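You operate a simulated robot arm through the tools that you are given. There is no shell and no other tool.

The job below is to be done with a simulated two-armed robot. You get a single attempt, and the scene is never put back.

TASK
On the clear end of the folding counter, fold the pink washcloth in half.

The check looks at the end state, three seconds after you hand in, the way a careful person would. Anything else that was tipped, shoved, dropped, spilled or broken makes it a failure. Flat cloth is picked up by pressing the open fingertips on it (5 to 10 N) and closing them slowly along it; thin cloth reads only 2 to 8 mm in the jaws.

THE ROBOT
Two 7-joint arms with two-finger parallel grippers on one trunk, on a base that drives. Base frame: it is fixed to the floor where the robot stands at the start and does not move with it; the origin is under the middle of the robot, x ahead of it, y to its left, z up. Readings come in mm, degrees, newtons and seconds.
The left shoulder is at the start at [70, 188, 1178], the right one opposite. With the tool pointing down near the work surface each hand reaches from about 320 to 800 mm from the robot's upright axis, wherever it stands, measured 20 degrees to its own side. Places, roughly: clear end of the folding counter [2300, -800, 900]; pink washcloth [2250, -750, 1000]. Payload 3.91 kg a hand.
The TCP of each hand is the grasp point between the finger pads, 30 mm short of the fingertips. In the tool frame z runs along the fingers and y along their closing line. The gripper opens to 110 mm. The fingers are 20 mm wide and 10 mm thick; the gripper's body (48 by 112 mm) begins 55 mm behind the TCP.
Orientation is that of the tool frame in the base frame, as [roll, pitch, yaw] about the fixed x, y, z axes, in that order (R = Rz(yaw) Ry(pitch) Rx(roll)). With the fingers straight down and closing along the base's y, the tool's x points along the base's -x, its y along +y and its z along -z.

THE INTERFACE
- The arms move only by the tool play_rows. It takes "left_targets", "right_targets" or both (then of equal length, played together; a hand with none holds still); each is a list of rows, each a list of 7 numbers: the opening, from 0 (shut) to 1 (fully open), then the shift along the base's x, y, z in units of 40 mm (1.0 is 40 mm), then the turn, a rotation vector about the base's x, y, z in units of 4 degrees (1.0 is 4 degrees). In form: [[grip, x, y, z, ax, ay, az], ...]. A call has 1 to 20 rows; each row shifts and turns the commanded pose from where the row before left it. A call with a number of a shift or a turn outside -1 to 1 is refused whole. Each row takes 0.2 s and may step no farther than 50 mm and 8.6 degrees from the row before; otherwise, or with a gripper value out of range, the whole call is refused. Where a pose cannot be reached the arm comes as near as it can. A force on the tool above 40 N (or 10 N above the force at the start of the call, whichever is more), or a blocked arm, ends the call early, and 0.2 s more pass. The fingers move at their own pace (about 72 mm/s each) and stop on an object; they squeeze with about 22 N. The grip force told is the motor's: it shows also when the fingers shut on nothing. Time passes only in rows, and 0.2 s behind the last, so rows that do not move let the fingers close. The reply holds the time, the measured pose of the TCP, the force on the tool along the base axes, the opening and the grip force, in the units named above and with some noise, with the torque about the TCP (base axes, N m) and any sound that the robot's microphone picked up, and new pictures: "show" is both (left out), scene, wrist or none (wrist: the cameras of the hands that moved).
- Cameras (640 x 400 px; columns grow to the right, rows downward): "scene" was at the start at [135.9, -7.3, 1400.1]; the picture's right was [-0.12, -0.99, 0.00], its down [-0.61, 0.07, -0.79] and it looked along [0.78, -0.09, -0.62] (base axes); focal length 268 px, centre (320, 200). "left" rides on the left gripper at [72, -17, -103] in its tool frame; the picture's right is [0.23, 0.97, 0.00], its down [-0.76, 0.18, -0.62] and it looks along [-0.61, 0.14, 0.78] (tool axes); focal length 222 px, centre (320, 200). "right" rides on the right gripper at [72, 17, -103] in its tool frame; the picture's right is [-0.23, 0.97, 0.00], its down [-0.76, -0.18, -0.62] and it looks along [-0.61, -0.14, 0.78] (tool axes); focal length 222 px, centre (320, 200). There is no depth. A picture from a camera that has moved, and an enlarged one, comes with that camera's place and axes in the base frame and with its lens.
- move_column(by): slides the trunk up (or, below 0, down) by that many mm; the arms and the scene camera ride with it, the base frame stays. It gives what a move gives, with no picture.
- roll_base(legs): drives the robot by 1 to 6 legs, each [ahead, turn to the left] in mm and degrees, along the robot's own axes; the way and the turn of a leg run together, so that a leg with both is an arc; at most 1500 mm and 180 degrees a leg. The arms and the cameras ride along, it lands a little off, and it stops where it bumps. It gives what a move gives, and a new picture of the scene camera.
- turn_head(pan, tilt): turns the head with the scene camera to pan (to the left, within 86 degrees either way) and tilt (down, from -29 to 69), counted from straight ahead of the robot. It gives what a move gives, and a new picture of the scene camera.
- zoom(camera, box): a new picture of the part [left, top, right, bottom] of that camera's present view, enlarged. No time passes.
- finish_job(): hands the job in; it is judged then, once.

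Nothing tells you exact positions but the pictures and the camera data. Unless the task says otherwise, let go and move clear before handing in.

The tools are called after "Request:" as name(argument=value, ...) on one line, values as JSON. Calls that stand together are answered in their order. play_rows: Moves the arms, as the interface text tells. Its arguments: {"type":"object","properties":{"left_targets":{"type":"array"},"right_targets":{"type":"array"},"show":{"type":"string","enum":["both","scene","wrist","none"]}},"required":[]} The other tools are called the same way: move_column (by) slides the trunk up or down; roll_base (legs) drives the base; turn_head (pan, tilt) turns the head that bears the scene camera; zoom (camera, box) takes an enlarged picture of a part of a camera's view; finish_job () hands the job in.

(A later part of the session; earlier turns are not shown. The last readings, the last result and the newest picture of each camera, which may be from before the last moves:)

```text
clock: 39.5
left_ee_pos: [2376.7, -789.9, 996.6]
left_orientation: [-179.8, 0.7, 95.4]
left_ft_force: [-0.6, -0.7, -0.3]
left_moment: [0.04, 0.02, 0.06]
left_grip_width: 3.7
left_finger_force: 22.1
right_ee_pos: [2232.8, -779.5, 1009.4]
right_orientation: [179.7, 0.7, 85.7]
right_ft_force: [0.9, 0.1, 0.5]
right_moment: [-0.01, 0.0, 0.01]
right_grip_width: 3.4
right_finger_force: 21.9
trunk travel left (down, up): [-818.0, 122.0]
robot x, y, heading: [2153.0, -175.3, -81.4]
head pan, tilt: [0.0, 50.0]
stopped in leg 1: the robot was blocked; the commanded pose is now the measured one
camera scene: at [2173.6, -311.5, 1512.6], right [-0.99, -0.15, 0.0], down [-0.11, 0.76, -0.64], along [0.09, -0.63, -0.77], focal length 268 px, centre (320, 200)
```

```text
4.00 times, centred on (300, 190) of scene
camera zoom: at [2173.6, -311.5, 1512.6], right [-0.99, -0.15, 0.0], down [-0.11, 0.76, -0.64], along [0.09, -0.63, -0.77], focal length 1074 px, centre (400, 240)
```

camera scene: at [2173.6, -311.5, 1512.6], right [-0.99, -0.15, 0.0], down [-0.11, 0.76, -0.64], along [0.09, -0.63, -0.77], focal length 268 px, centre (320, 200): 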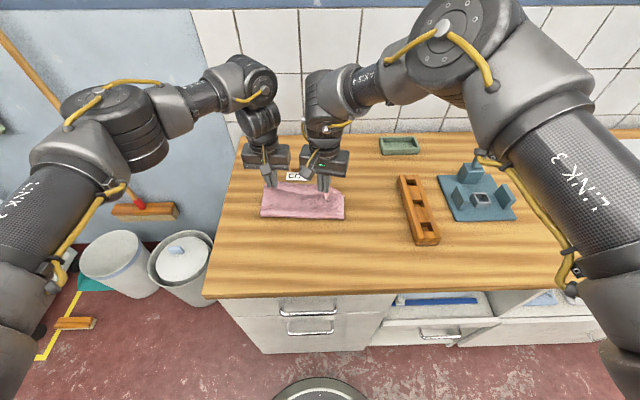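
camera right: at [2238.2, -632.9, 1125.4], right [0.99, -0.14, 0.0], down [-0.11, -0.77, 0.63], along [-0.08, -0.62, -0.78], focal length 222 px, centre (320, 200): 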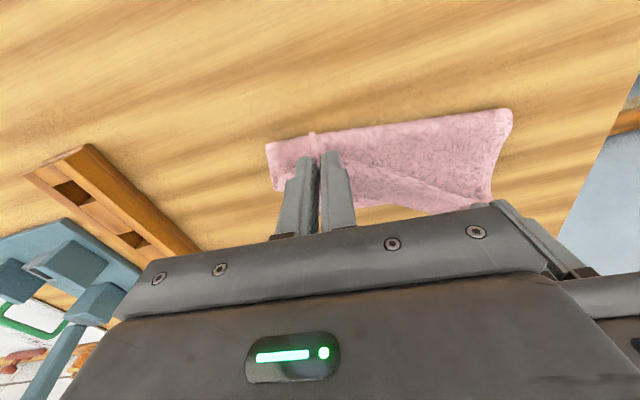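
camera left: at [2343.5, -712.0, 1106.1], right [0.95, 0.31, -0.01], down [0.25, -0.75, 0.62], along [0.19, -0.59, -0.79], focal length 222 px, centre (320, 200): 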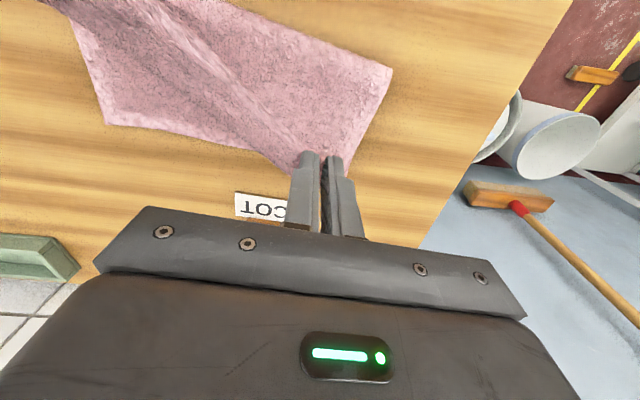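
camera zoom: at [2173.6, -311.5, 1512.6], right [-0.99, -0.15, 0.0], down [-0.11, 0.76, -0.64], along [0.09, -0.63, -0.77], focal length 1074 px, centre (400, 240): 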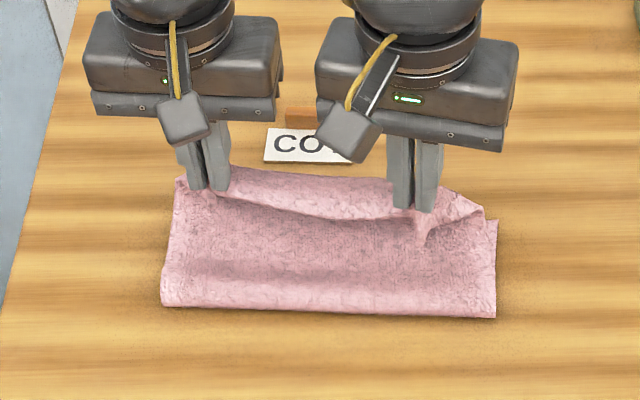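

The upper layer hides the bottom layer's far edge. I'll draw both hands back toward me a little so I can see where that far edge now lies.

Request:
roll_base(legs=[[-8, 0]])

Request:
play_rows(left_targets=[[0, -0.03, 0.45, 0.15, 0, 0, 0], [0, -0.03, 0.45, 0.15, 0, 0, 0], [0, -0.03, 0.45, 0.1, 0, 0, 0], [0, 0, 0, 0, 0, 0, 0]], right_targets=[[0, -0.03, 0.45, 0.1, 0, 0, 0], [0, -0.03, 0.45, 0.1, 0, 0, 0], [0, -0.03, 0.45, 0, 0, 0, 0], [0, 0, 0, 0, 0, 0, 0]])

Request:
zoom(camera="scene", box=[220, 140, 380, 240])

```text
clock: 40.2
left_ee_pos: [2375.0, -776.1, 999.0]
left_orientation: [-179.9, 1.0, 95.5]
left_ft_force: [-0.6, -0.5, -0.4]
left_moment: [0.04, 0.02, 0.01]
left_grip_width: 3.4
left_finger_force: 22.1
right_ee_pos: [2230.8, -767.2, 1012.3]
right_orientation: [179.7, 1.0, 85.7]
right_ft_force: [0.3, 0.2, -0.3]
right_moment: [0.04, -0.03, 0.05]
right_grip_width: 3.2
right_finger_force: 21.9
trunk travel left (down, up): [-818.0, 122.0]
robot x, y, heading: [2153.4, -167.4, -81.4]
head pan, tilt: [0.0, 50.0]
camera scene: at [2171.8, -294.8, 1512.6], right [-0.99, -0.15, 0.0], down [-0.11, 0.76, -0.64], along [0.09, -0.63, -0.77], focal length 268 px, centre (320, 200)
```

scene: 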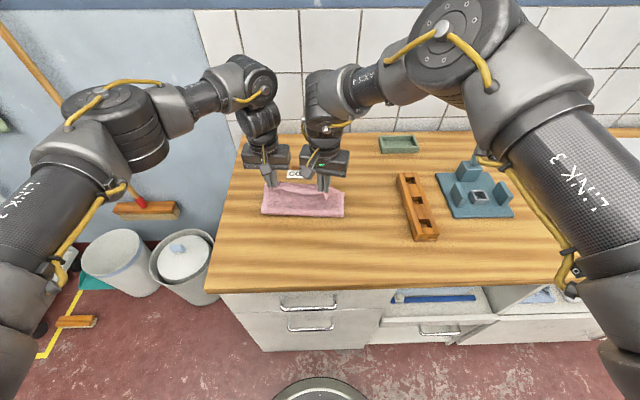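

```text
clock: 41.2
left_ee_pos: [2371.4, -719.4, 1016.4]
left_orientation: [-179.9, 1.3, 95.4]
left_ft_force: [-0.9, -0.4, -0.3]
left_moment: [0.01, 0.01, 0.02]
left_grip_width: 3.6
left_finger_force: 22.1
right_ee_pos: [2228.2, -709.8, 1022.2]
right_orientation: [179.6, 1.1, 85.7]
right_ft_force: [0.4, -0.1, -0.5]
right_moment: [0.03, 0.02, 0.04]
right_grip_width: 3.4
right_finger_force: 22.3
trunk travel left (down, up): [-818.0, 122.0]
robot x, y, heading: [2149.8, -165.5, -81.5]
head pan, tilt: [0.0, 50.0]
camera scene: at [2170.6, -290.4, 1513.2], right [-0.99, -0.15, 0.0], down [-0.11, 0.76, -0.64], along [0.1, -0.64, -0.77], focal length 268 px, centre (320, 200)
camera right: at [2250.8, -637.8, 1125.7], right [0.95, -0.3, 0.01], down [-0.24, -0.73, 0.64], along [-0.18, -0.61, -0.77], focal length 222 px, centre (320, 200)
camera left: at [2347.4, -647.5, 1119.5], right [0.95, 0.32, -0.01], down [0.25, -0.73, 0.64], along [0.2, -0.61, -0.77], focal length 222 px, centre (320, 200)
```

scene: 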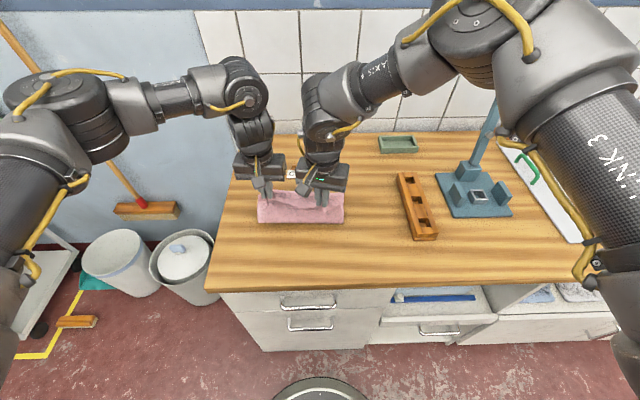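
right: 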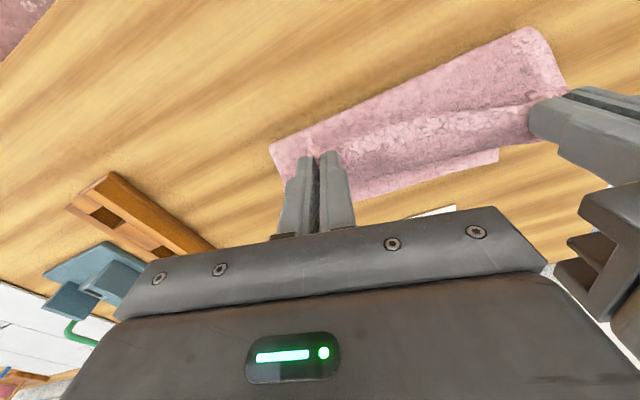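
left: 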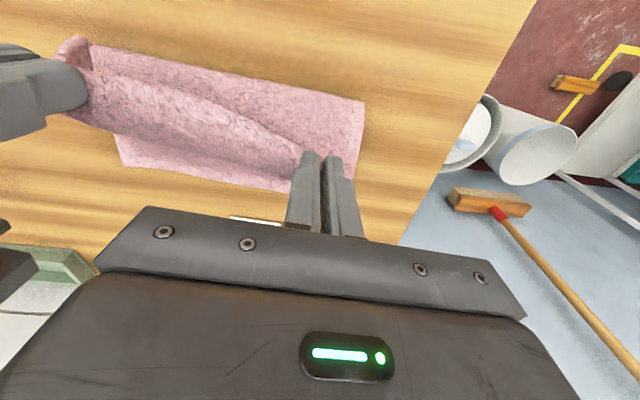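

```text
4.00 times, centred on (300, 190) of scene
camera zoom: at [2170.6, -290.4, 1513.2], right [-0.99, -0.15, 0.0], down [-0.11, 0.76, -0.64], along [0.1, -0.64, -0.77], focal length 1074 px, centre (400, 240)
```

zoom: 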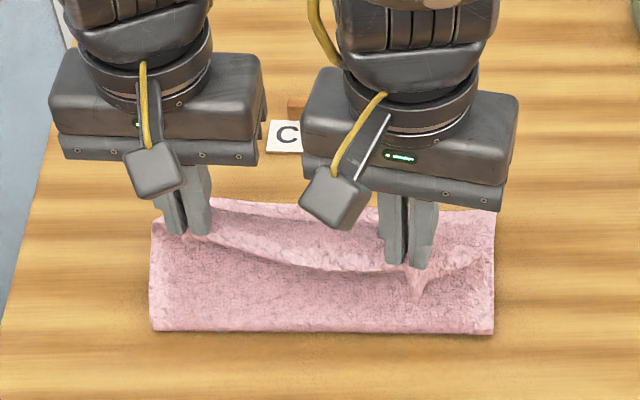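

The bottom layer hasn't moved: its far edge is at about y -826 (left) to -840 (right) and the fold is near the middle. I'll now carry the held edge out and down onto the far edge, checking the right arm's reach on the way.

Request:
play_rows(left_targets=[[0, 0, -0.5, -0.1, 0, 0, 0], [0, 0, -0.5, -0.25, 0, 0, 0], [0, 0.02, -0.45, -0.35, 0, 0, 0], [0, 0.02, -0.35, -0.45, 0, 0, 0], [0, 0, 0, 0, 0, 0, 0]], right_targets=[[0, -0.03, -0.65, -0.15, 0, 0, 0], [0, -0.03, -0.625, -0.3, 0, 0, 0], [0, -0.03, -0.55, -0.4, 0, 0, 0], [0, -0.03, -0.425, -0.5, 0, 0, 0], [0, 0, 0, 0, 0, 0, 0]])

Request:
zoom(camera="scene", box=[220, 140, 380, 240])

```text
clock: 42.4
left_ee_pos: [2372.7, -789.9, 973.1]
left_orientation: [-179.8, 1.3, 95.4]
left_ft_force: [-5.6, -0.2, -0.1]
left_moment: [-0.01, 0.16, 0.01]
left_grip_width: 3.6
left_finger_force: 22.2
right_ee_pos: [2222.6, -792.9, 970.8]
right_orientation: [179.4, 1.3, 85.7]
right_ft_force: [5.2, 0.6, 0.1]
right_moment: [0.02, -0.18, 0.09]
right_grip_width: 3.5
right_finger_force: 22.1
right hand out of reach, approached as far as the arm can: row 4
trunk travel left (down, up): [-818.0, 122.0]
robot x, y, heading: [2151.6, -167.9, -81.6]
head pan, tilt: [0.0, 50.0]
camera scene: at [2170.8, -288.6, 1513.3], right [-0.99, -0.15, 0.0], down [-0.11, 0.76, -0.64], along [0.1, -0.64, -0.77], focal length 268 px, centre (320, 200)
camera right: at [2245.4, -719.4, 1073.7], right [0.95, -0.3, 0.01], down [-0.24, -0.73, 0.64], along [-0.18, -0.61, -0.77], focal length 222 px, centre (320, 200)
camera left: at [2349.0, -718.2, 1073.7], right [0.95, 0.32, -0.01], down [0.25, -0.73, 0.64], along [0.2, -0.61, -0.77], focal length 222 px, centre (320, 200)
```

scene: 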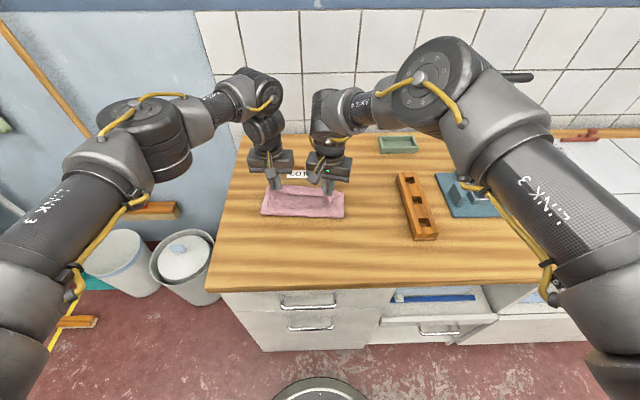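
right: 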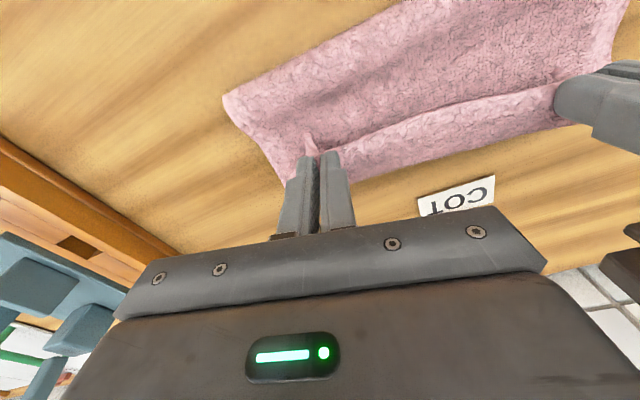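
left: 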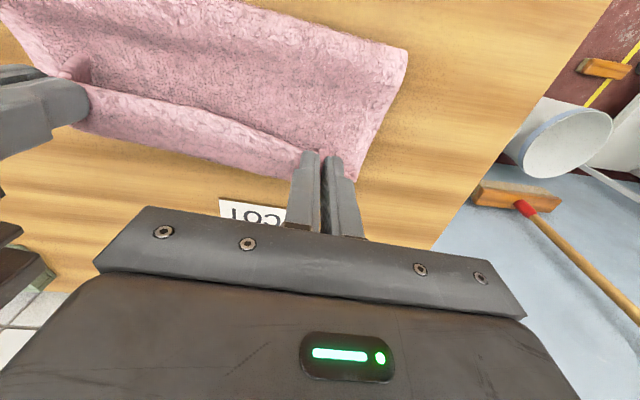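

```text
4.00 times, centred on (300, 190) of scene
camera zoom: at [2170.8, -288.6, 1513.3], right [-0.99, -0.15, 0.0], down [-0.11, 0.76, -0.64], along [0.1, -0.64, -0.77], focal length 1074 px, centre (400, 240)
```

zoom: 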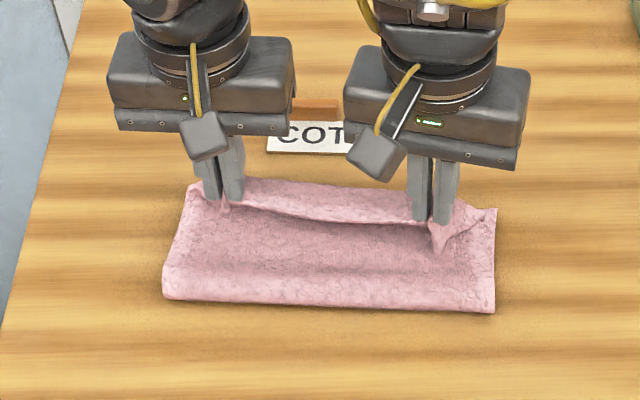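

Request:
play_rows(left_targets=[[0, 0, -0.2, -0.25, 0, 0, 0], [0, 0, -0.15, -0.25, 0, 0, 0], [0, 0, -0.1, -0.2, 0, 0, 0], [0, 0, 0, 0, 0, 0, 0]], right_targets=[[0, 0, -0.2, -0.25, 0, 0, -0.9], [0, 0, -0.25, -0.25, 0, 0, -0.9], [0, 0, -0.2, -0.2, 0, 0, -0.6], [0, 0, 0, 0, 0, 0, 0]])

Request:
zoom(camera="scene", box=[220, 140, 380, 240])

```text
clock: 43.4
left_ee_pos: [2371.3, -809.0, 943.8]
left_orientation: [-179.8, 1.4, 95.3]
left_ft_force: [-9.1, 0.2, 0.8]
left_moment: [-0.04, 0.3, -0.08]
left_grip_width: 3.7
left_finger_force: 22.0
right_ee_pos: [2222.2, -815.8, 943.3]
right_orientation: [179.4, 1.4, 76.0]
right_ft_force: [8.0, 1.1, 1.4]
right_moment: [0.04, -0.31, 0.08]
right_grip_width: 3.9
right_finger_force: 21.6
right hand out of reach, approached as far as the arm can: row 3
trunk travel left (down, up): [-818.0, 122.0]
robot x, y, heading: [2154.7, -165.6, -81.1]
head pan, tilt: [0.0, 50.0]
camera scene: at [2171.0, -289.2, 1513.3], right [-0.99, -0.15, 0.0], down [-0.11, 0.76, -0.64], along [0.1, -0.64, -0.77], focal length 268 px, centre (320, 200)
camera right: at [2256.2, -747.0, 1046.1], right [0.89, -0.46, 0.02], down [-0.36, -0.68, 0.64], along [-0.28, -0.57, -0.77], focal length 222 px, centre (320, 200)
camera left: at [2348.9, -736.8, 1046.0], right [0.95, 0.32, -0.01], down [0.25, -0.73, 0.64], along [0.2, -0.61, -0.77], focal length 222 px, centre (320, 200)
```

scene: 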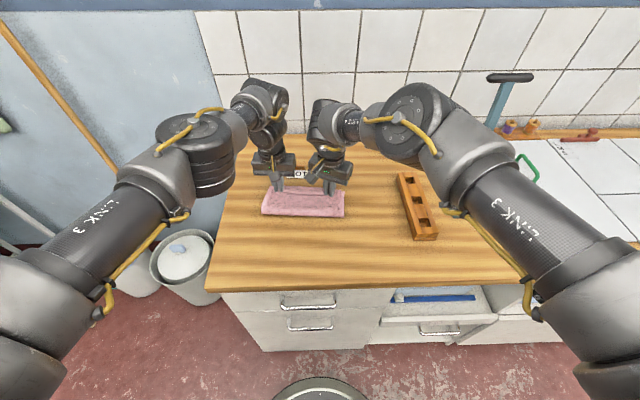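
right: 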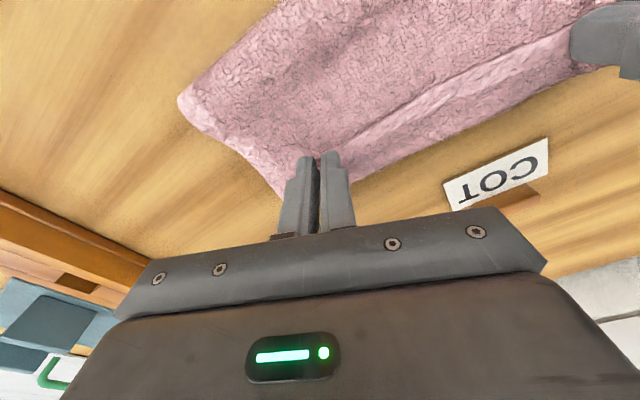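
left: 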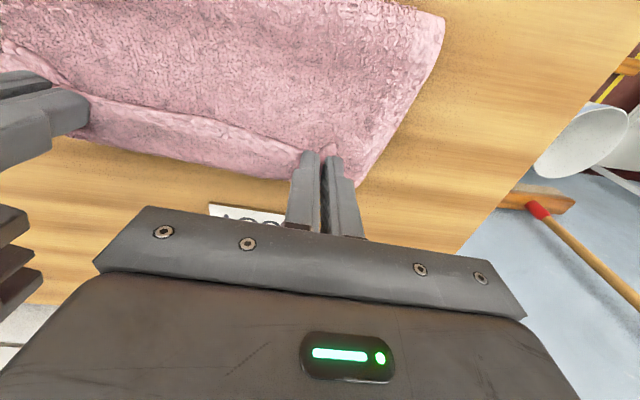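

```text
4.00 times, centred on (300, 190) of scene
camera zoom: at [2171.0, -289.2, 1513.3], right [-0.99, -0.15, 0.0], down [-0.11, 0.76, -0.64], along [0.1, -0.64, -0.77], focal length 1074 px, centre (400, 240)
```

zoom: 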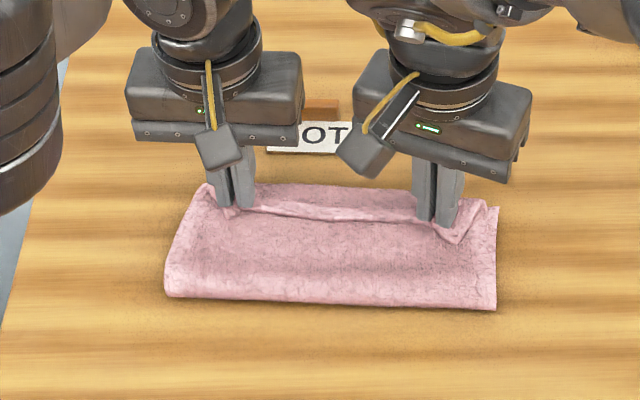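

The held edge lies right over the far edge. I'll lower the last few millimetres until the tips press lightly.

Request:
play_rows(left_targets=[[0, 0, 0, -0.06, 0, 0, 0], [0, 0, 0, -0.06, 0, 0, 0], [0, 0, 0, 0, 0, 0, 0]], right_targets=[[0, 0, 0, -0.06, 0, 0, 0], [0, 0, 0, -0.06, 0, 0, 0], [0, 0, 0, 0, 0, 0, 0]], show="none")

```text
clock: 44.2
left_ee_pos: [2373.0, -809.3, 939.0]
left_orientation: [-179.8, 1.3, 95.3]
left_ft_force: [-10.5, -2.4, 6.6]
left_moment: [-0.06, 0.35, -0.07]
left_grip_width: 3.7
left_finger_force: 22.4
right_ee_pos: [2220.5, -814.2, 939.4]
right_orientation: [179.3, 1.4, 76.0]
right_ft_force: [11.8, -0.6, 7.2]
right_moment: [-0.05, -0.4, 0.11]
right_grip_width: 3.9
right_finger_force: 21.5
trunk travel left (down, up): [-818.0, 122.0]
robot x, y, heading: [2150.8, -165.2, -81.7]
head pan, tilt: [0.0, 50.0]
```

Both press with about 7 N. Opening slowly while pressing will spread the gathered cloth back out.

Request:
play_rows(left_targets=[[0.05, 0, 0, 0, 0, 0, 0], [0.07, 0, 0, 0, 0, 0, 0], [0.09, 0, 0, 0, 0, 0, 0], [0.11, 0, 0, 0, 0, 0, 0], [0.13, 0, 0, 0, 0, 0, 0], [0.15, 0, 0, 0, 0, 0, 0], [0.17, 0, 0, 0, 0, 0, 0], [0.19, 0, 0, 0, 0, 0, 0], [0.21, 0, 0, 0, 0, 0, 0], [0.23, 0, 0, 0, 0, 0, 0], [0.25, 0, 0, 0, 0, 0, 0], [0.27, 0, 0, 0, 0, 0, 0], [0.29, 0, 0, 0, 0, 0, 0], [0.29, 0, 0, 0, 0, 0, 0]], right_targets=[[0.05, 0, 0, 0, 0, 0, 0], [0.07, 0, 0, 0, 0, 0, 0], [0.09, 0, 0, 0, 0, 0, 0], [0.11, 0, 0, 0, 0, 0, 0], [0.13, 0, 0, 0, 0, 0, 0], [0.15, 0, 0, 0, 0, 0, 0], [0.17, 0, 0, 0, 0, 0, 0], [0.19, 0, 0, 0, 0, 0, 0], [0.21, 0, 0, 0, 0, 0, 0], [0.23, 0, 0, 0, 0, 0, 0], [0.25, 0, 0, 0, 0, 0, 0], [0.27, 0, 0, 0, 0, 0, 0], [0.29, 0, 0, 0, 0, 0, 0], [0.29, 0, 0, 0, 0, 0, 0]])

Request:
zoom(camera="scene", box=[220, 140, 380, 240])

```text
clock: 47.2
left_ee_pos: [2372.7, -808.4, 939.0]
left_orientation: [-179.9, 1.3, 95.4]
left_ft_force: [0.0, -1.1, 5.6]
left_moment: [-0.02, -0.01, 0.0]
left_grip_width: 30.0
left_finger_force: 0.0
right_ee_pos: [2220.6, -813.6, 940.4]
right_orientation: [179.4, 1.4, 76.0]
right_ft_force: [1.6, -1.4, 7.1]
right_moment: [-0.01, -0.02, 0.03]
right_grip_width: 28.6
right_finger_force: 0.0
trunk travel left (down, up): [-818.0, 122.0]
robot x, y, heading: [2148.3, -164.3, -81.4]
head pan, tilt: [0.0, 50.0]
camera scene: at [2170.5, -287.9, 1513.4], right [-0.99, -0.15, 0.0], down [-0.11, 0.76, -0.64], along [0.1, -0.64, -0.77], focal length 268 px, centre (320, 200)
camera right: at [2255.3, -745.1, 1042.2], right [0.89, -0.46, 0.02], down [-0.36, -0.68, 0.64], along [-0.28, -0.57, -0.77], focal length 222 px, centre (320, 200)
camera left: at [2349.1, -736.0, 1041.4], right [0.95, 0.32, -0.01], down [0.25, -0.73, 0.64], along [0.2, -0.61, -0.77], focal length 222 px, centre (320, 200)
```

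scene: 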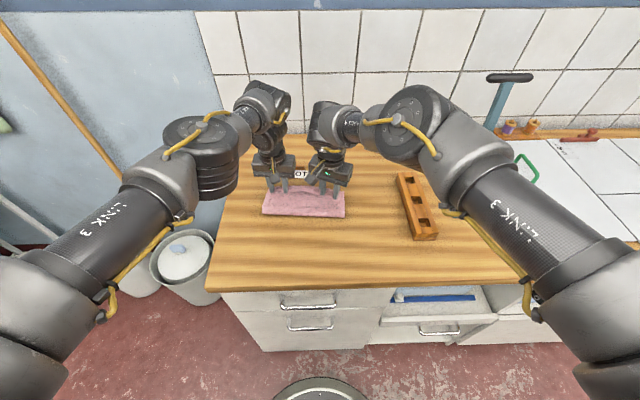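
right: 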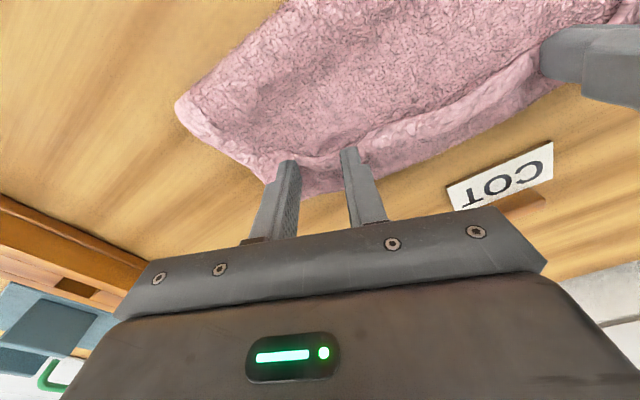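
left: 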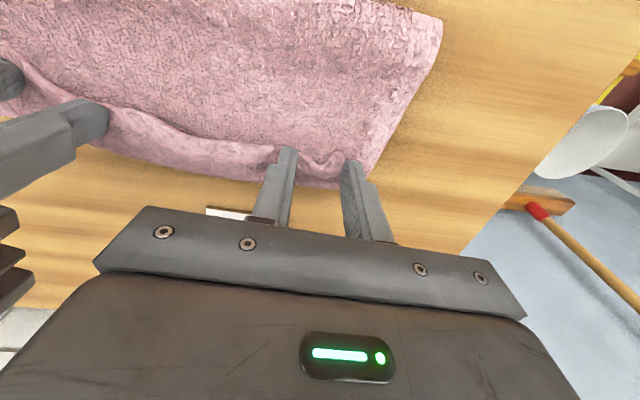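

```text
4.00 times, centred on (300, 190) of scene
camera zoom: at [2170.5, -287.9, 1513.4], right [-0.99, -0.15, 0.0], down [-0.11, 0.76, -0.64], along [0.1, -0.64, -0.77], focal length 1074 px, centre (400, 240)
```

zoom: 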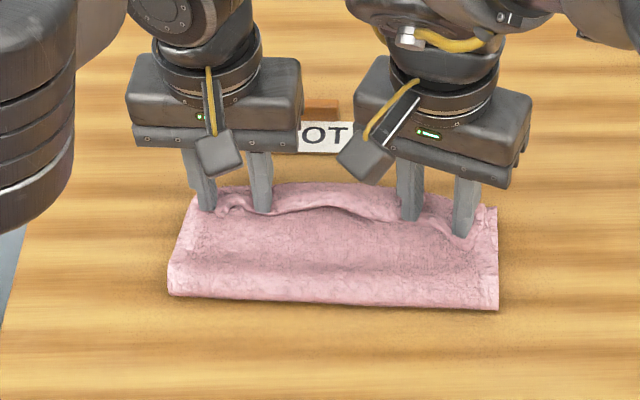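

The corners are released. I'll lift both hands straight up and inspect the edge.

Request:
play_rows(left_targets=[[0.3, 0, 0, 0.2, 0, 0, 0], [0.3, 0, 0, 0.6, 0, 0, 0], [0.3, 0, 0.2, 0.8, 0, 0, 0], [0.3, 0.5, 0.6, 0.9, 0, 0, 0], [0.3, 0.8, 0.8, 0.9, 0, 0, 0], [0.3, 0.8, 0.8, 0.5, 0, 0, 0], [0.3, 0.8, 0.8, 0.5, 0, 0, 0]], right_targets=[[0.3, 0, 0, 0.2, 0, 0, 0], [0.3, 0, 0, 0.6, 0, 0, 0], [0.3, 0, 0.2, 0.8, 0, 0, 0.5], [0.3, -0.5, 0.6, 0.9, 0, 0, 0.9], [0.3, -0.8, 0.8, 0.9, 0, 0, 0.9], [0.3, -0.8, 0.8, 0.5, 0, 0, 0.9], [0.3, -0.8, 0.8, 0.5, 0, 0, 0.9]])

Request:
zoom(camera="scene", box=[220, 140, 380, 240])

```text
refused: row 5 steps farther than a row can; nothing moved
```

```text
4.00 times, centred on (300, 190) of scene
camera zoom: at [2170.5, -287.9, 1513.4], right [-0.99, -0.15, 0.0], down [-0.11, 0.76, -0.64], along [0.1, -0.64, -0.77], focal length 1074 px, centre (400, 240)
```

zoom: 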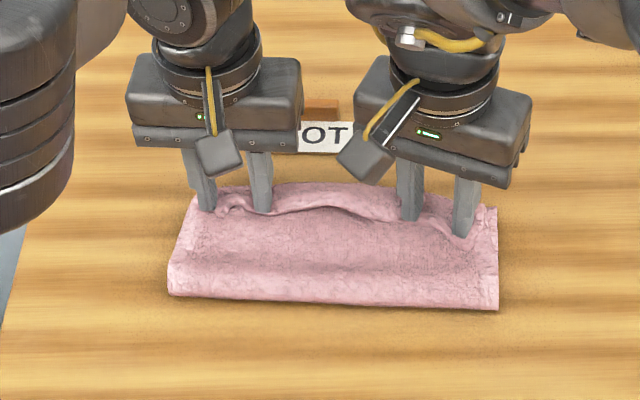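

Request:
play_rows(left_targets=[[0.3, 0, 0, 0.2, 0, 0, 0], [0.3, 0, 0, 0.6, 0, 0, 0], [0.3, 0, 0.2, 0.8, 0, 0, 0], [0.3, 0.4, 0.5, 0.8, 0, 0, 0], [0.3, 0.6, 0.6, 0.6, 0, 0, 0], [0.3, 0.7, 0.7, 0.4, 0, 0, 0], [0.3, 0.7, 0.7, 0.4, 0, 0, 0]], right_targets=[[0.3, 0, 0, 0.2, 0, 0, 0], [0.3, 0, 0, 0.6, 0, 0, 0], [0.3, 0, 0.2, 0.8, 0, 0, 0.5], [0.3, -0.4, 0.5, 0.8, 0, 0, 0.9], [0.3, -0.6, 0.6, 0.6, 0, 0, 0.9], [0.3, -0.7, 0.7, 0.4, 0, 0, 0.9], [0.3, -0.7, 0.7, 0.4, 0, 0, 0.9]])

Request:
zoom(camera="scene", box=[220, 140, 380, 240])

```text
clock: 48.8
left_ee_pos: [2468.6, -697.0, 1091.6]
left_orientation: [-179.9, 1.3, 95.4]
left_ft_force: [0.7, 0.3, -0.7]
left_moment: [0.02, -0.01, -0.01]
left_grip_width: 33.1
left_finger_force: 0.1
right_ee_pos: [2126.8, -705.4, 1092.5]
right_orientation: [179.6, 1.4, 92.6]
right_ft_force: [-0.4, 0.0, -0.2]
right_moment: [-0.02, 0.01, -0.02]
right_grip_width: 33.0
right_finger_force: 0.1
trunk travel left (down, up): [-818.0, 122.0]
robot x, y, heading: [2155.9, -170.9, -81.6]
head pan, tilt: [0.0, 50.0]
camera scene: at [2170.2, -285.8, 1513.5], right [-0.99, -0.15, 0.0], down [-0.11, 0.76, -0.64], along [0.1, -0.64, -0.76], focal length 268 px, centre (320, 200)
camera right: at [2139.5, -630.6, 1195.7], right [0.98, -0.18, 0.01], down [-0.15, -0.75, 0.64], along [-0.11, -0.63, -0.77], focal length 222 px, centre (320, 200)
camera left: at [2444.7, -625.0, 1193.2], right [0.95, 0.32, -0.01], down [0.25, -0.73, 0.64], along [0.2, -0.61, -0.77], focal length 222 px, centre (320, 200)
```

scene: 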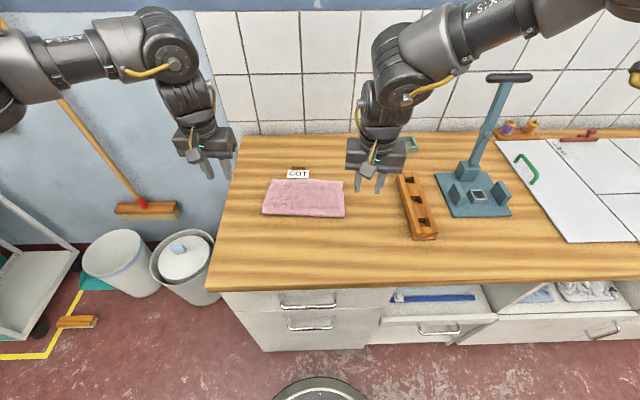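
right: 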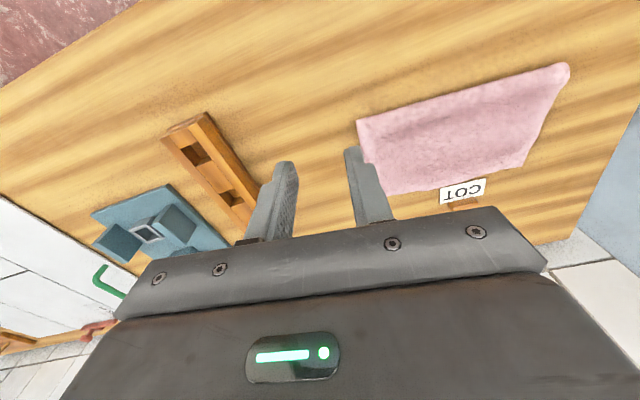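
left: 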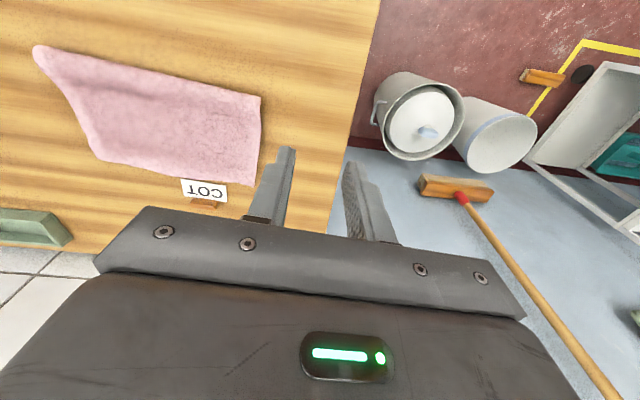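

```text
4.00 times, centred on (300, 190) of scene
camera zoom: at [2170.2, -285.8, 1513.5], right [-0.99, -0.15, 0.0], down [-0.11, 0.76, -0.64], along [0.1, -0.64, -0.76], focal length 1074 px, centre (400, 240)
```

zoom: 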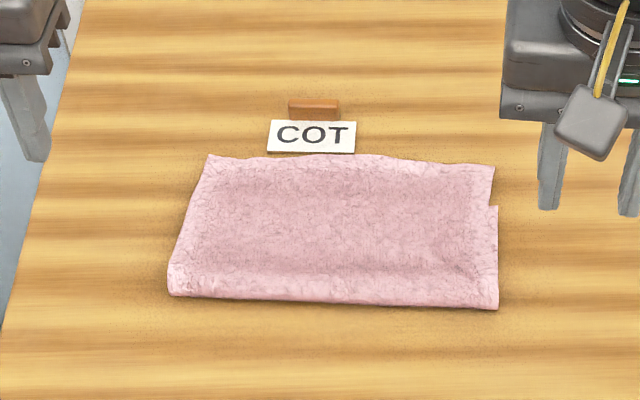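

The margin unrolled on release, so the top layer now overshoots the bottom layer's far edge by about 40 mm (fold line about 20 mm too far). I'll regrasp the overhanging far corners diagonally, which also suits the arms' reach, and re-lay them.

Request:
play_rows(left_targets=[[0.27, -0.155, -0.211, -0.164, 0.03, 0, 0.795], [0.27, -0.155, -0.211, -0.164, 0.03, 0, 0.795], [0.27, -0.155, -0.211, -0.164, 0.03, 0, 0.795], [0.27, -0.155, -0.211, -0.164, 0.03, 0, 0.795], [0.27, -0.155, -0.211, -0.164, 0.03, 0, 0.795], [0.27, -0.155, -0.211, -0.164, 0.03, 0, 0.795], [0.27, -0.155, -0.211, -0.164, 0.03, 0, 0.795], [0.27, -0.155, -0.211, -0.164, 0.03, 0, 0.795], [0.27, -0.155, -0.211, -0.164, 0.03, 0, 0.795], [0.27, -0.155, -0.211, -0.164, 0.03, 0, 0.795], [0.27, -0.155, -0.211, -0.164, 0.03, 0, 0.795], [0.27, 0, 0, 0, 0, 0, 0]], right_targets=[[0.27, 0.143, -0.216, -0.164, 0.03, 0, -0.977], [0.27, 0.143, -0.216, -0.164, 0.03, 0, -0.977], [0.27, 0.143, -0.216, -0.164, 0.03, 0, -0.977], [0.27, 0.143, -0.216, -0.164, 0.03, 0, -0.977], [0.27, 0.143, -0.216, -0.164, 0.03, 0, -0.977], [0.27, 0.143, -0.216, -0.164, 0.03, 0, -0.977], [0.27, 0.143, -0.216, -0.164, 0.03, 0, -0.977], [0.27, 0.143, -0.216, -0.164, 0.03, 0, -0.977], [0.27, 0.143, -0.216, -0.164, 0.03, 0, -0.977], [0.27, 0.143, -0.216, -0.164, 0.03, 0, -0.977], [0.27, 0.143, -0.216, -0.164, 0.03, 0, -0.977], [0.27, 0, 0, 0, 0, 0, 0]])

```text
clock: 51.4
left_ee_pos: [2400.8, -792.9, 1017.4]
left_orientation: [179.6, 0.0, 130.4]
left_ft_force: [0.3, -0.7, 0.3]
left_moment: [-0.01, 0.03, 0.01]
left_grip_width: 29.8
left_finger_force: 0.1
right_ee_pos: [2188.8, -802.2, 1017.9]
right_orientation: [-179.9, 0.0, 49.6]
right_ft_force: [0.3, 0.7, -0.6]
right_moment: [0.0, -0.02, 0.0]
right_grip_width: 29.8
right_finger_force: 0.0
trunk travel left (down, up): [-818.0, 122.0]
robot x, y, heading: [2151.6, -164.7, -81.5]
head pan, tilt: [0.0, 50.0]
camera scene: at [2170.7, -289.2, 1513.3], right [-0.99, -0.15, 0.0], down [-0.11, 0.76, -0.64], along [0.1, -0.64, -0.77], focal length 268 px, centre (320, 200)
camera right: at [2249.5, -758.4, 1122.5], right [0.59, -0.81, 0.0], down [-0.63, -0.46, 0.62], along [-0.5, -0.37, -0.78], focal length 222 px, centre (320, 200)
camera left: at [2340.1, -750.0, 1121.2], right [0.59, 0.8, 0.01], down [0.63, -0.47, 0.62], along [0.51, -0.37, -0.78], focal length 222 px, centre (320, 200)
```

scene: 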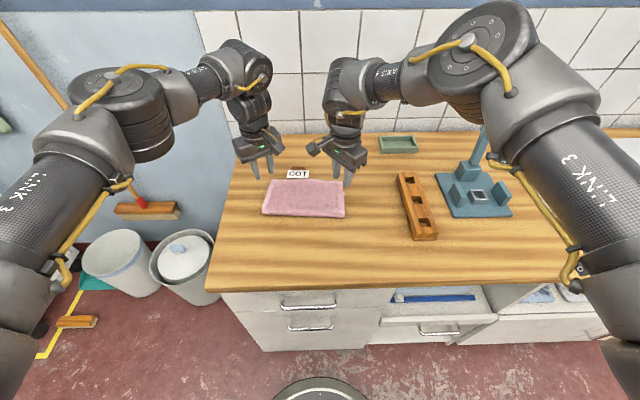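
right: 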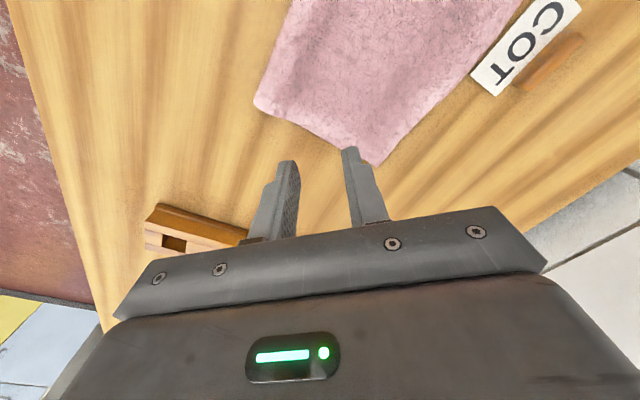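
left: 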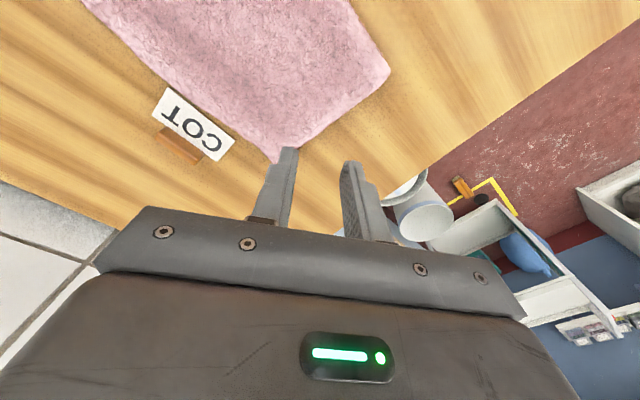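

Both arms reach well with this orientation, and the overhanging corners are at about (2184,-884) and (2410,-858). I'll move over the points 18 mm inside each corner and come down close.

Request:
play_rows(left_targets=[[0.27, -0.054, -0.245, -0.335, 0, 0, 0], [0.27, -0.054, -0.245, -0.335, 0, 0, 0], [0.27, -0.054, -0.245, -0.335, 0, 0, 0], [0.27, -0.054, -0.245, -0.335, 0, 0, 0], [0.27, -0.054, -0.245, -0.335, 0, 0, 0], [0.27, 0, 0, 0, 0, 0, 0]], right_targets=[[0.27, 0.057, -0.31, -0.335, 0, 0, 0], [0.27, 0.057, -0.31, -0.335, 0, 0, 0], [0.27, 0.057, -0.31, -0.335, 0, 0, 0], [0.27, 0.057, -0.31, -0.335, 0, 0, 0], [0.27, 0.057, -0.31, -0.335, 0, 0, 0], [0.27, 0, 0, 0, 0, 0, 0]])

Request:
zoom(camera="scene", box=[220, 140, 380, 240])

```text
clock: 52.8
left_ee_pos: [2389.9, -832.1, 953.2]
left_orientation: [179.7, 0.1, 130.3]
left_ft_force: [0.0, 0.2, 1.0]
left_moment: [0.01, -0.03, 0.02]
left_grip_width: 29.9
left_finger_force: 0.0
left hand out of reach, approached as far as the arm can: row 5
right_ee_pos: [2197.4, -840.0, 965.4]
right_orientation: [180.0, 0.1, 49.4]
right_ft_force: [0.1, 0.0, -0.5]
right_moment: [-0.05, -0.01, -0.01]
right_grip_width: 29.7
right_finger_force: 0.0
right hand out of reach, approached as far as the arm can: row 4, 5
trunk travel left (down, up): [-818.0, 122.0]
robot x, y, heading: [2150.6, -162.8, -81.5]
head pan, tilt: [0.0, 50.0]
camera scene: at [2170.7, -289.6, 1513.2], right [-0.99, -0.15, 0.0], down [-0.11, 0.76, -0.64], along [0.1, -0.64, -0.77], focal length 268 px, centre (320, 200)
camera right: at [2259.0, -796.2, 1069.6], right [0.59, -0.81, 0.0], down [-0.63, -0.46, 0.62], along [-0.5, -0.37, -0.78], focal length 222 px, centre (320, 200)
camera left: at [2329.7, -788.7, 1055.6], right [0.6, 0.8, 0.0], down [0.63, -0.47, 0.63], along [0.5, -0.37, -0.78], focal length 222 px, centre (320, 200)
```

scene: 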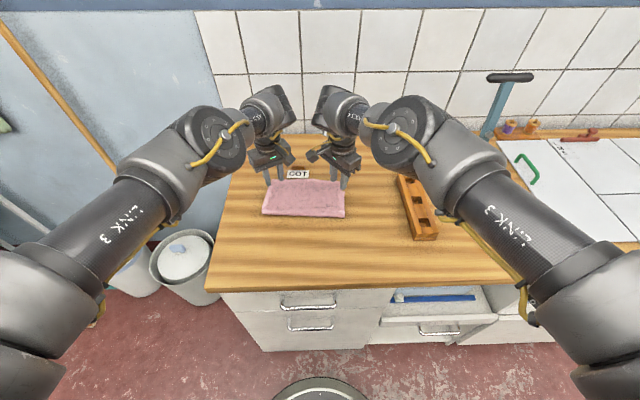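
right: 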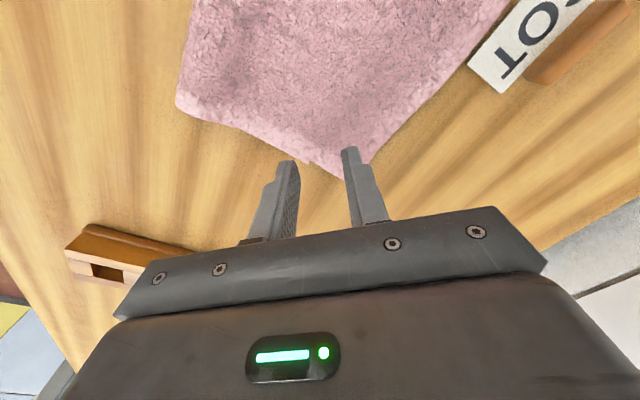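
left: 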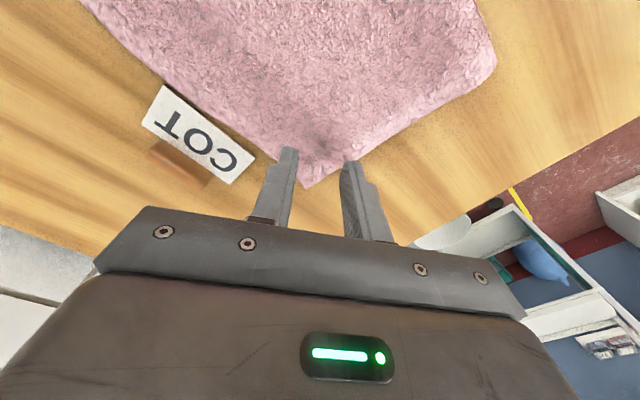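

```text
4.00 times, centred on (300, 190) of scene
camera zoom: at [2170.7, -289.6, 1513.2], right [-0.99, -0.15, 0.0], down [-0.11, 0.76, -0.64], along [0.1, -0.64, -0.77], focal length 1074 px, centre (400, 240)
```

zoom: 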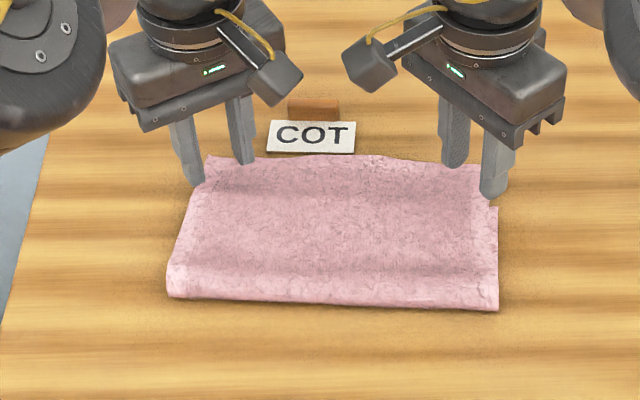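

The arms are at full stretch with the trunk raised. I'll lift the hands, lower the trunk back down, and approach again.

Request:
play_rows(left_targets=[[0.27, 0, 0.1, 0.8, 0, 0, 0], [0.27, 0, 0.2, 0.9, 0, 0, 0], [0.27, 0, 0.2, 0.9, 0, 0, 0], [0.27, 0, 0.2, 0.9, 0, 0, 0], [0.27, 0, 0.2, 0.5, 0, 0, 0]], right_targets=[[0.27, 0, 0.1, 0.8, 0, 0, 0], [0.27, 0, 0.2, 0.9, 0, 0, 0], [0.27, 0, 0.2, 0.9, 0, 0, 0], [0.27, 0, 0.2, 0.9, 0, 0, 0], [0.27, 0, 0.2, 0.3, 0, 0, 0]], show="none")

Request:
move_column(by=-120)

```text
clock: 54.0
left_ee_pos: [2390.7, -794.9, 1112.7]
left_orientation: [179.6, 0.0, 130.3]
left_ft_force: [0.1, 0.1, -0.8]
left_moment: [-0.02, -0.02, 0.0]
left_grip_width: 29.7
left_finger_force: 0.1
right_ee_pos: [2198.5, -802.8, 1118.1]
right_orientation: [179.9, 0.0, 49.6]
right_ft_force: [0.2, 0.0, 0.5]
right_moment: [-0.02, 0.0, 0.03]
right_grip_width: 30.0
right_finger_force: 0.0
trunk travel left (down, up): [-818.0, 122.0]
robot x, y, heading: [2146.4, -168.8, -81.8]
head pan, tilt: [0.0, 50.0]
```

```text
clock: 55.5
left_ee_pos: [2389.7, -795.7, 992.5]
left_orientation: [179.6, 0.0, 130.5]
left_ft_force: [-0.8, 0.7, 0.1]
left_moment: [0.0, -0.01, 0.0]
left_grip_width: 29.6
left_finger_force: 0.0
right_ee_pos: [2198.8, -803.7, 998.0]
right_orientation: [180.0, 0.1, 49.5]
right_ft_force: [-0.4, 1.0, -0.8]
right_moment: [0.03, 0.0, 0.01]
right_grip_width: 29.7
right_finger_force: 0.0
trunk travel left (down, up): [-698.0, 242.0]
robot x, y, heading: [2153.9, -162.8, -81.4]
head pan, tilt: [0.0, 50.0]
```

Request:
play_rows(left_targets=[[0.27, 0, -0.29, -0.26, 0, 0, 0], [0.27, 0, -0.29, -0.26, 0, 0, 0], [0.27, 0, -0.29, -0.26, 0, 0, 0], [0.27, 0, -0.29, -0.26, 0, 0, 0], [0.27, 0, 0, 0, 0, 0, 0]], right_targets=[[0.27, 0.01, -0.375, -0.3, 0, 0, 0], [0.27, 0.01, -0.375, -0.3, 0, 0, 0], [0.27, 0.01, -0.375, -0.3, 0, 0, 0], [0.27, 0.01, -0.375, -0.3, 0, 0, 0], [0.27, 0, 0, 0, 0, 0, 0]])

Request:
zoom(camera="scene", box=[220, 120, 380, 220])

```text
clock: 56.7
left_ee_pos: [2390.4, -838.8, 950.7]
left_orientation: [179.7, 0.1, 130.3]
left_ft_force: [-0.4, -1.1, -0.1]
left_moment: [-0.02, -0.03, 0.01]
left_grip_width: 29.8
left_finger_force: 0.1
right_ee_pos: [2199.7, -846.8, 955.6]
right_orientation: [180.0, 0.0, 49.5]
right_ft_force: [-0.1, 0.9, 0.2]
right_moment: [0.0, 0.01, -0.02]
right_grip_width: 29.7
right_finger_force: 0.0
right hand out of reach, approached as far as the arm can: row 4
trunk travel left (down, up): [-698.0, 242.0]
robot x, y, heading: [2152.1, -168.4, -81.8]
head pan, tilt: [0.0, 50.0]
camera scene: at [2169.7, -289.4, 1393.3], right [-0.99, -0.15, 0.0], down [-0.11, 0.76, -0.64], along [0.1, -0.64, -0.77], focal length 268 px, centre (320, 200)
camera right: at [2261.2, -803.9, 1060.9], right [0.59, -0.81, 0.0], down [-0.63, -0.46, 0.62], along [-0.5, -0.37, -0.78], focal length 222 px, centre (320, 200)
camera left: at [2328.8, -795.9, 1054.0], right [0.6, 0.8, 0.01], down [0.62, -0.47, 0.63], along [0.51, -0.37, -0.78], focal length 222 px, centre (320, 200)
```

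scene: 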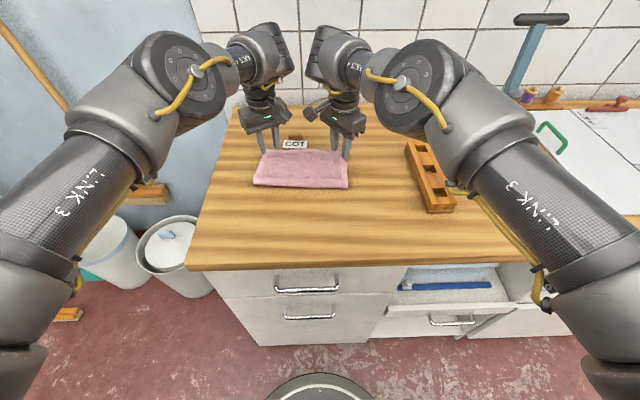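
right: 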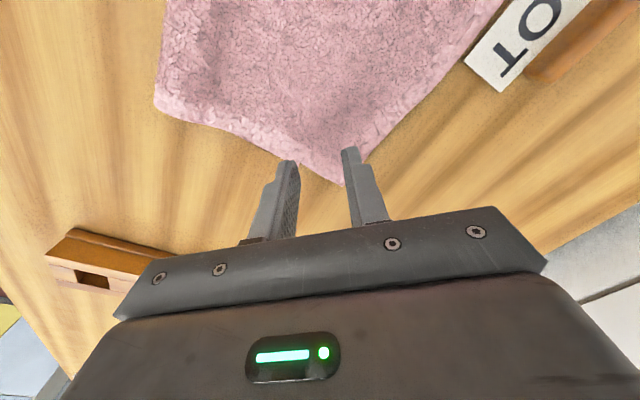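
left: 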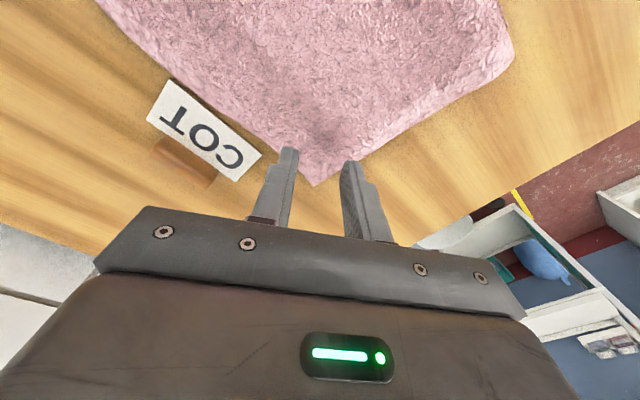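

```text
4.00 times, centred on (300, 170) of scene
camera zoom: at [2169.7, -289.4, 1393.3], right [-0.99, -0.15, 0.0], down [-0.11, 0.76, -0.64], along [0.1, -0.64, -0.77], focal length 1074 px, centre (400, 320)
```

zoom: 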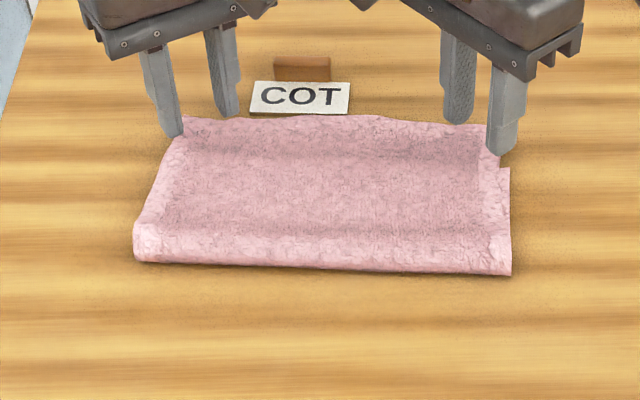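

The left hand is in place over its corner; the right is 17 mm short. I'll tilt the right hand slightly about its closing line so its tips reach outward.

Request:
play_rows(right_targets=[[0.27, 0.03, -0.1, -0.05, -0.76, 0.65, 0], [0.27, 0.03, -0.15, -0.1, -0.76, 0.65, 0], [0.27, 0.03, -0.1, -0.15, 0, 0, 0], [0.27, 0, 0, 0, 0, 0, 0]], show="wrist")

```text
clock: 57.7
left_ee_pos: [2389.9, -838.6, 950.9]
left_orientation: [179.8, 0.1, 130.4]
left_ft_force: [-0.7, -0.3, -0.5]
left_moment: [-0.02, 0.03, 0.03]
left_grip_width: 29.8
left_finger_force: 0.0
right_ee_pos: [2205.4, -851.5, 942.7]
right_orientation: [-180.0, 8.0, 49.5]
right_ft_force: [0.7, 0.6, 0.3]
right_moment: [0.01, 0.04, -0.04]
right_grip_width: 29.8
right_finger_force: 0.1
right hand out of reach, approached as far as the arm can: row 2, 3
trunk travel left (down, up): [-698.0, 242.0]
robot x, y, heading: [2153.7, -167.8, -81.4]
head pan, tilt: [0.0, 50.0]
camera right: at [2275.0, -798.1, 1035.7], right [0.59, -0.8, 0.03], down [-0.57, -0.39, 0.72], along [-0.57, -0.45, -0.69], focal length 222 px, centre (320, 200)
```

right: 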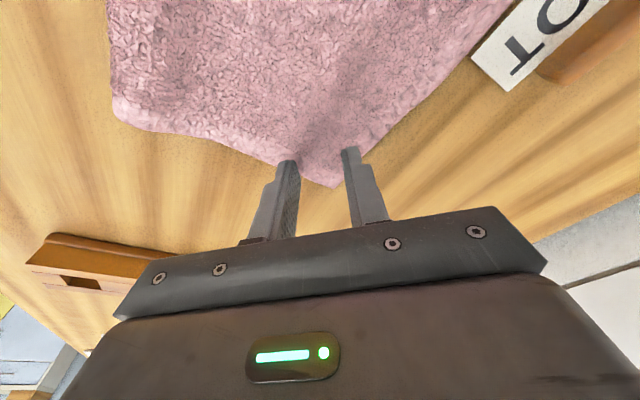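

Request:
play_rows(right_targets=[[0.27, -0.02, -0.1, 0, -0.57, 0.49, 0], [0.27, -0.02, -0.1, 0, -0.57, 0.49, 0], [0.27, 0, 0, 0, 0, 0, 0]], show="wrist")

```text
clock: 58.5
left_ee_pos: [2391.5, -839.9, 950.4]
left_orientation: [179.8, 0.1, 130.7]
left_ft_force: [-0.5, 0.9, 1.0]
left_moment: [0.02, 0.01, 0.0]
left_grip_width: 29.9
left_finger_force: 0.0
right_ee_pos: [2199.4, -860.2, 943.9]
right_orientation: [179.8, 14.0, 49.2]
right_ft_force: [0.0, 0.6, -0.2]
right_moment: [0.04, 0.01, 0.02]
right_grip_width: 30.0
right_finger_force: 0.2
right hand out of reach, approached as far as the arm can: row 2
trunk travel left (down, up): [-698.0, 242.0]
robot x, y, heading: [2151.0, -165.8, -81.6]
head pan, tilt: [0.0, 50.0]
camera right: at [2275.9, -799.2, 1026.9], right [0.59, -0.8, 0.06], down [-0.52, -0.33, 0.79], along [-0.62, -0.5, -0.61], focal length 222 px, centre (320, 200)
```

right: 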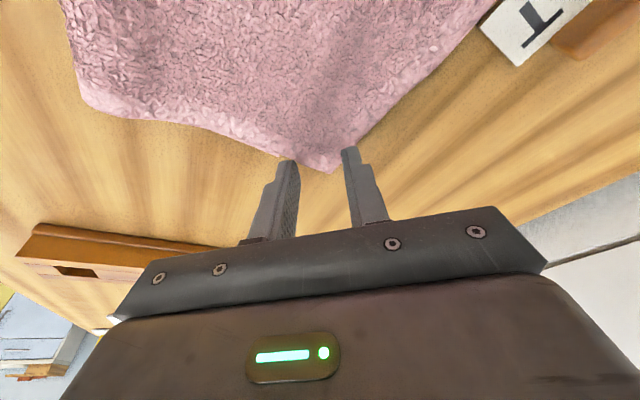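

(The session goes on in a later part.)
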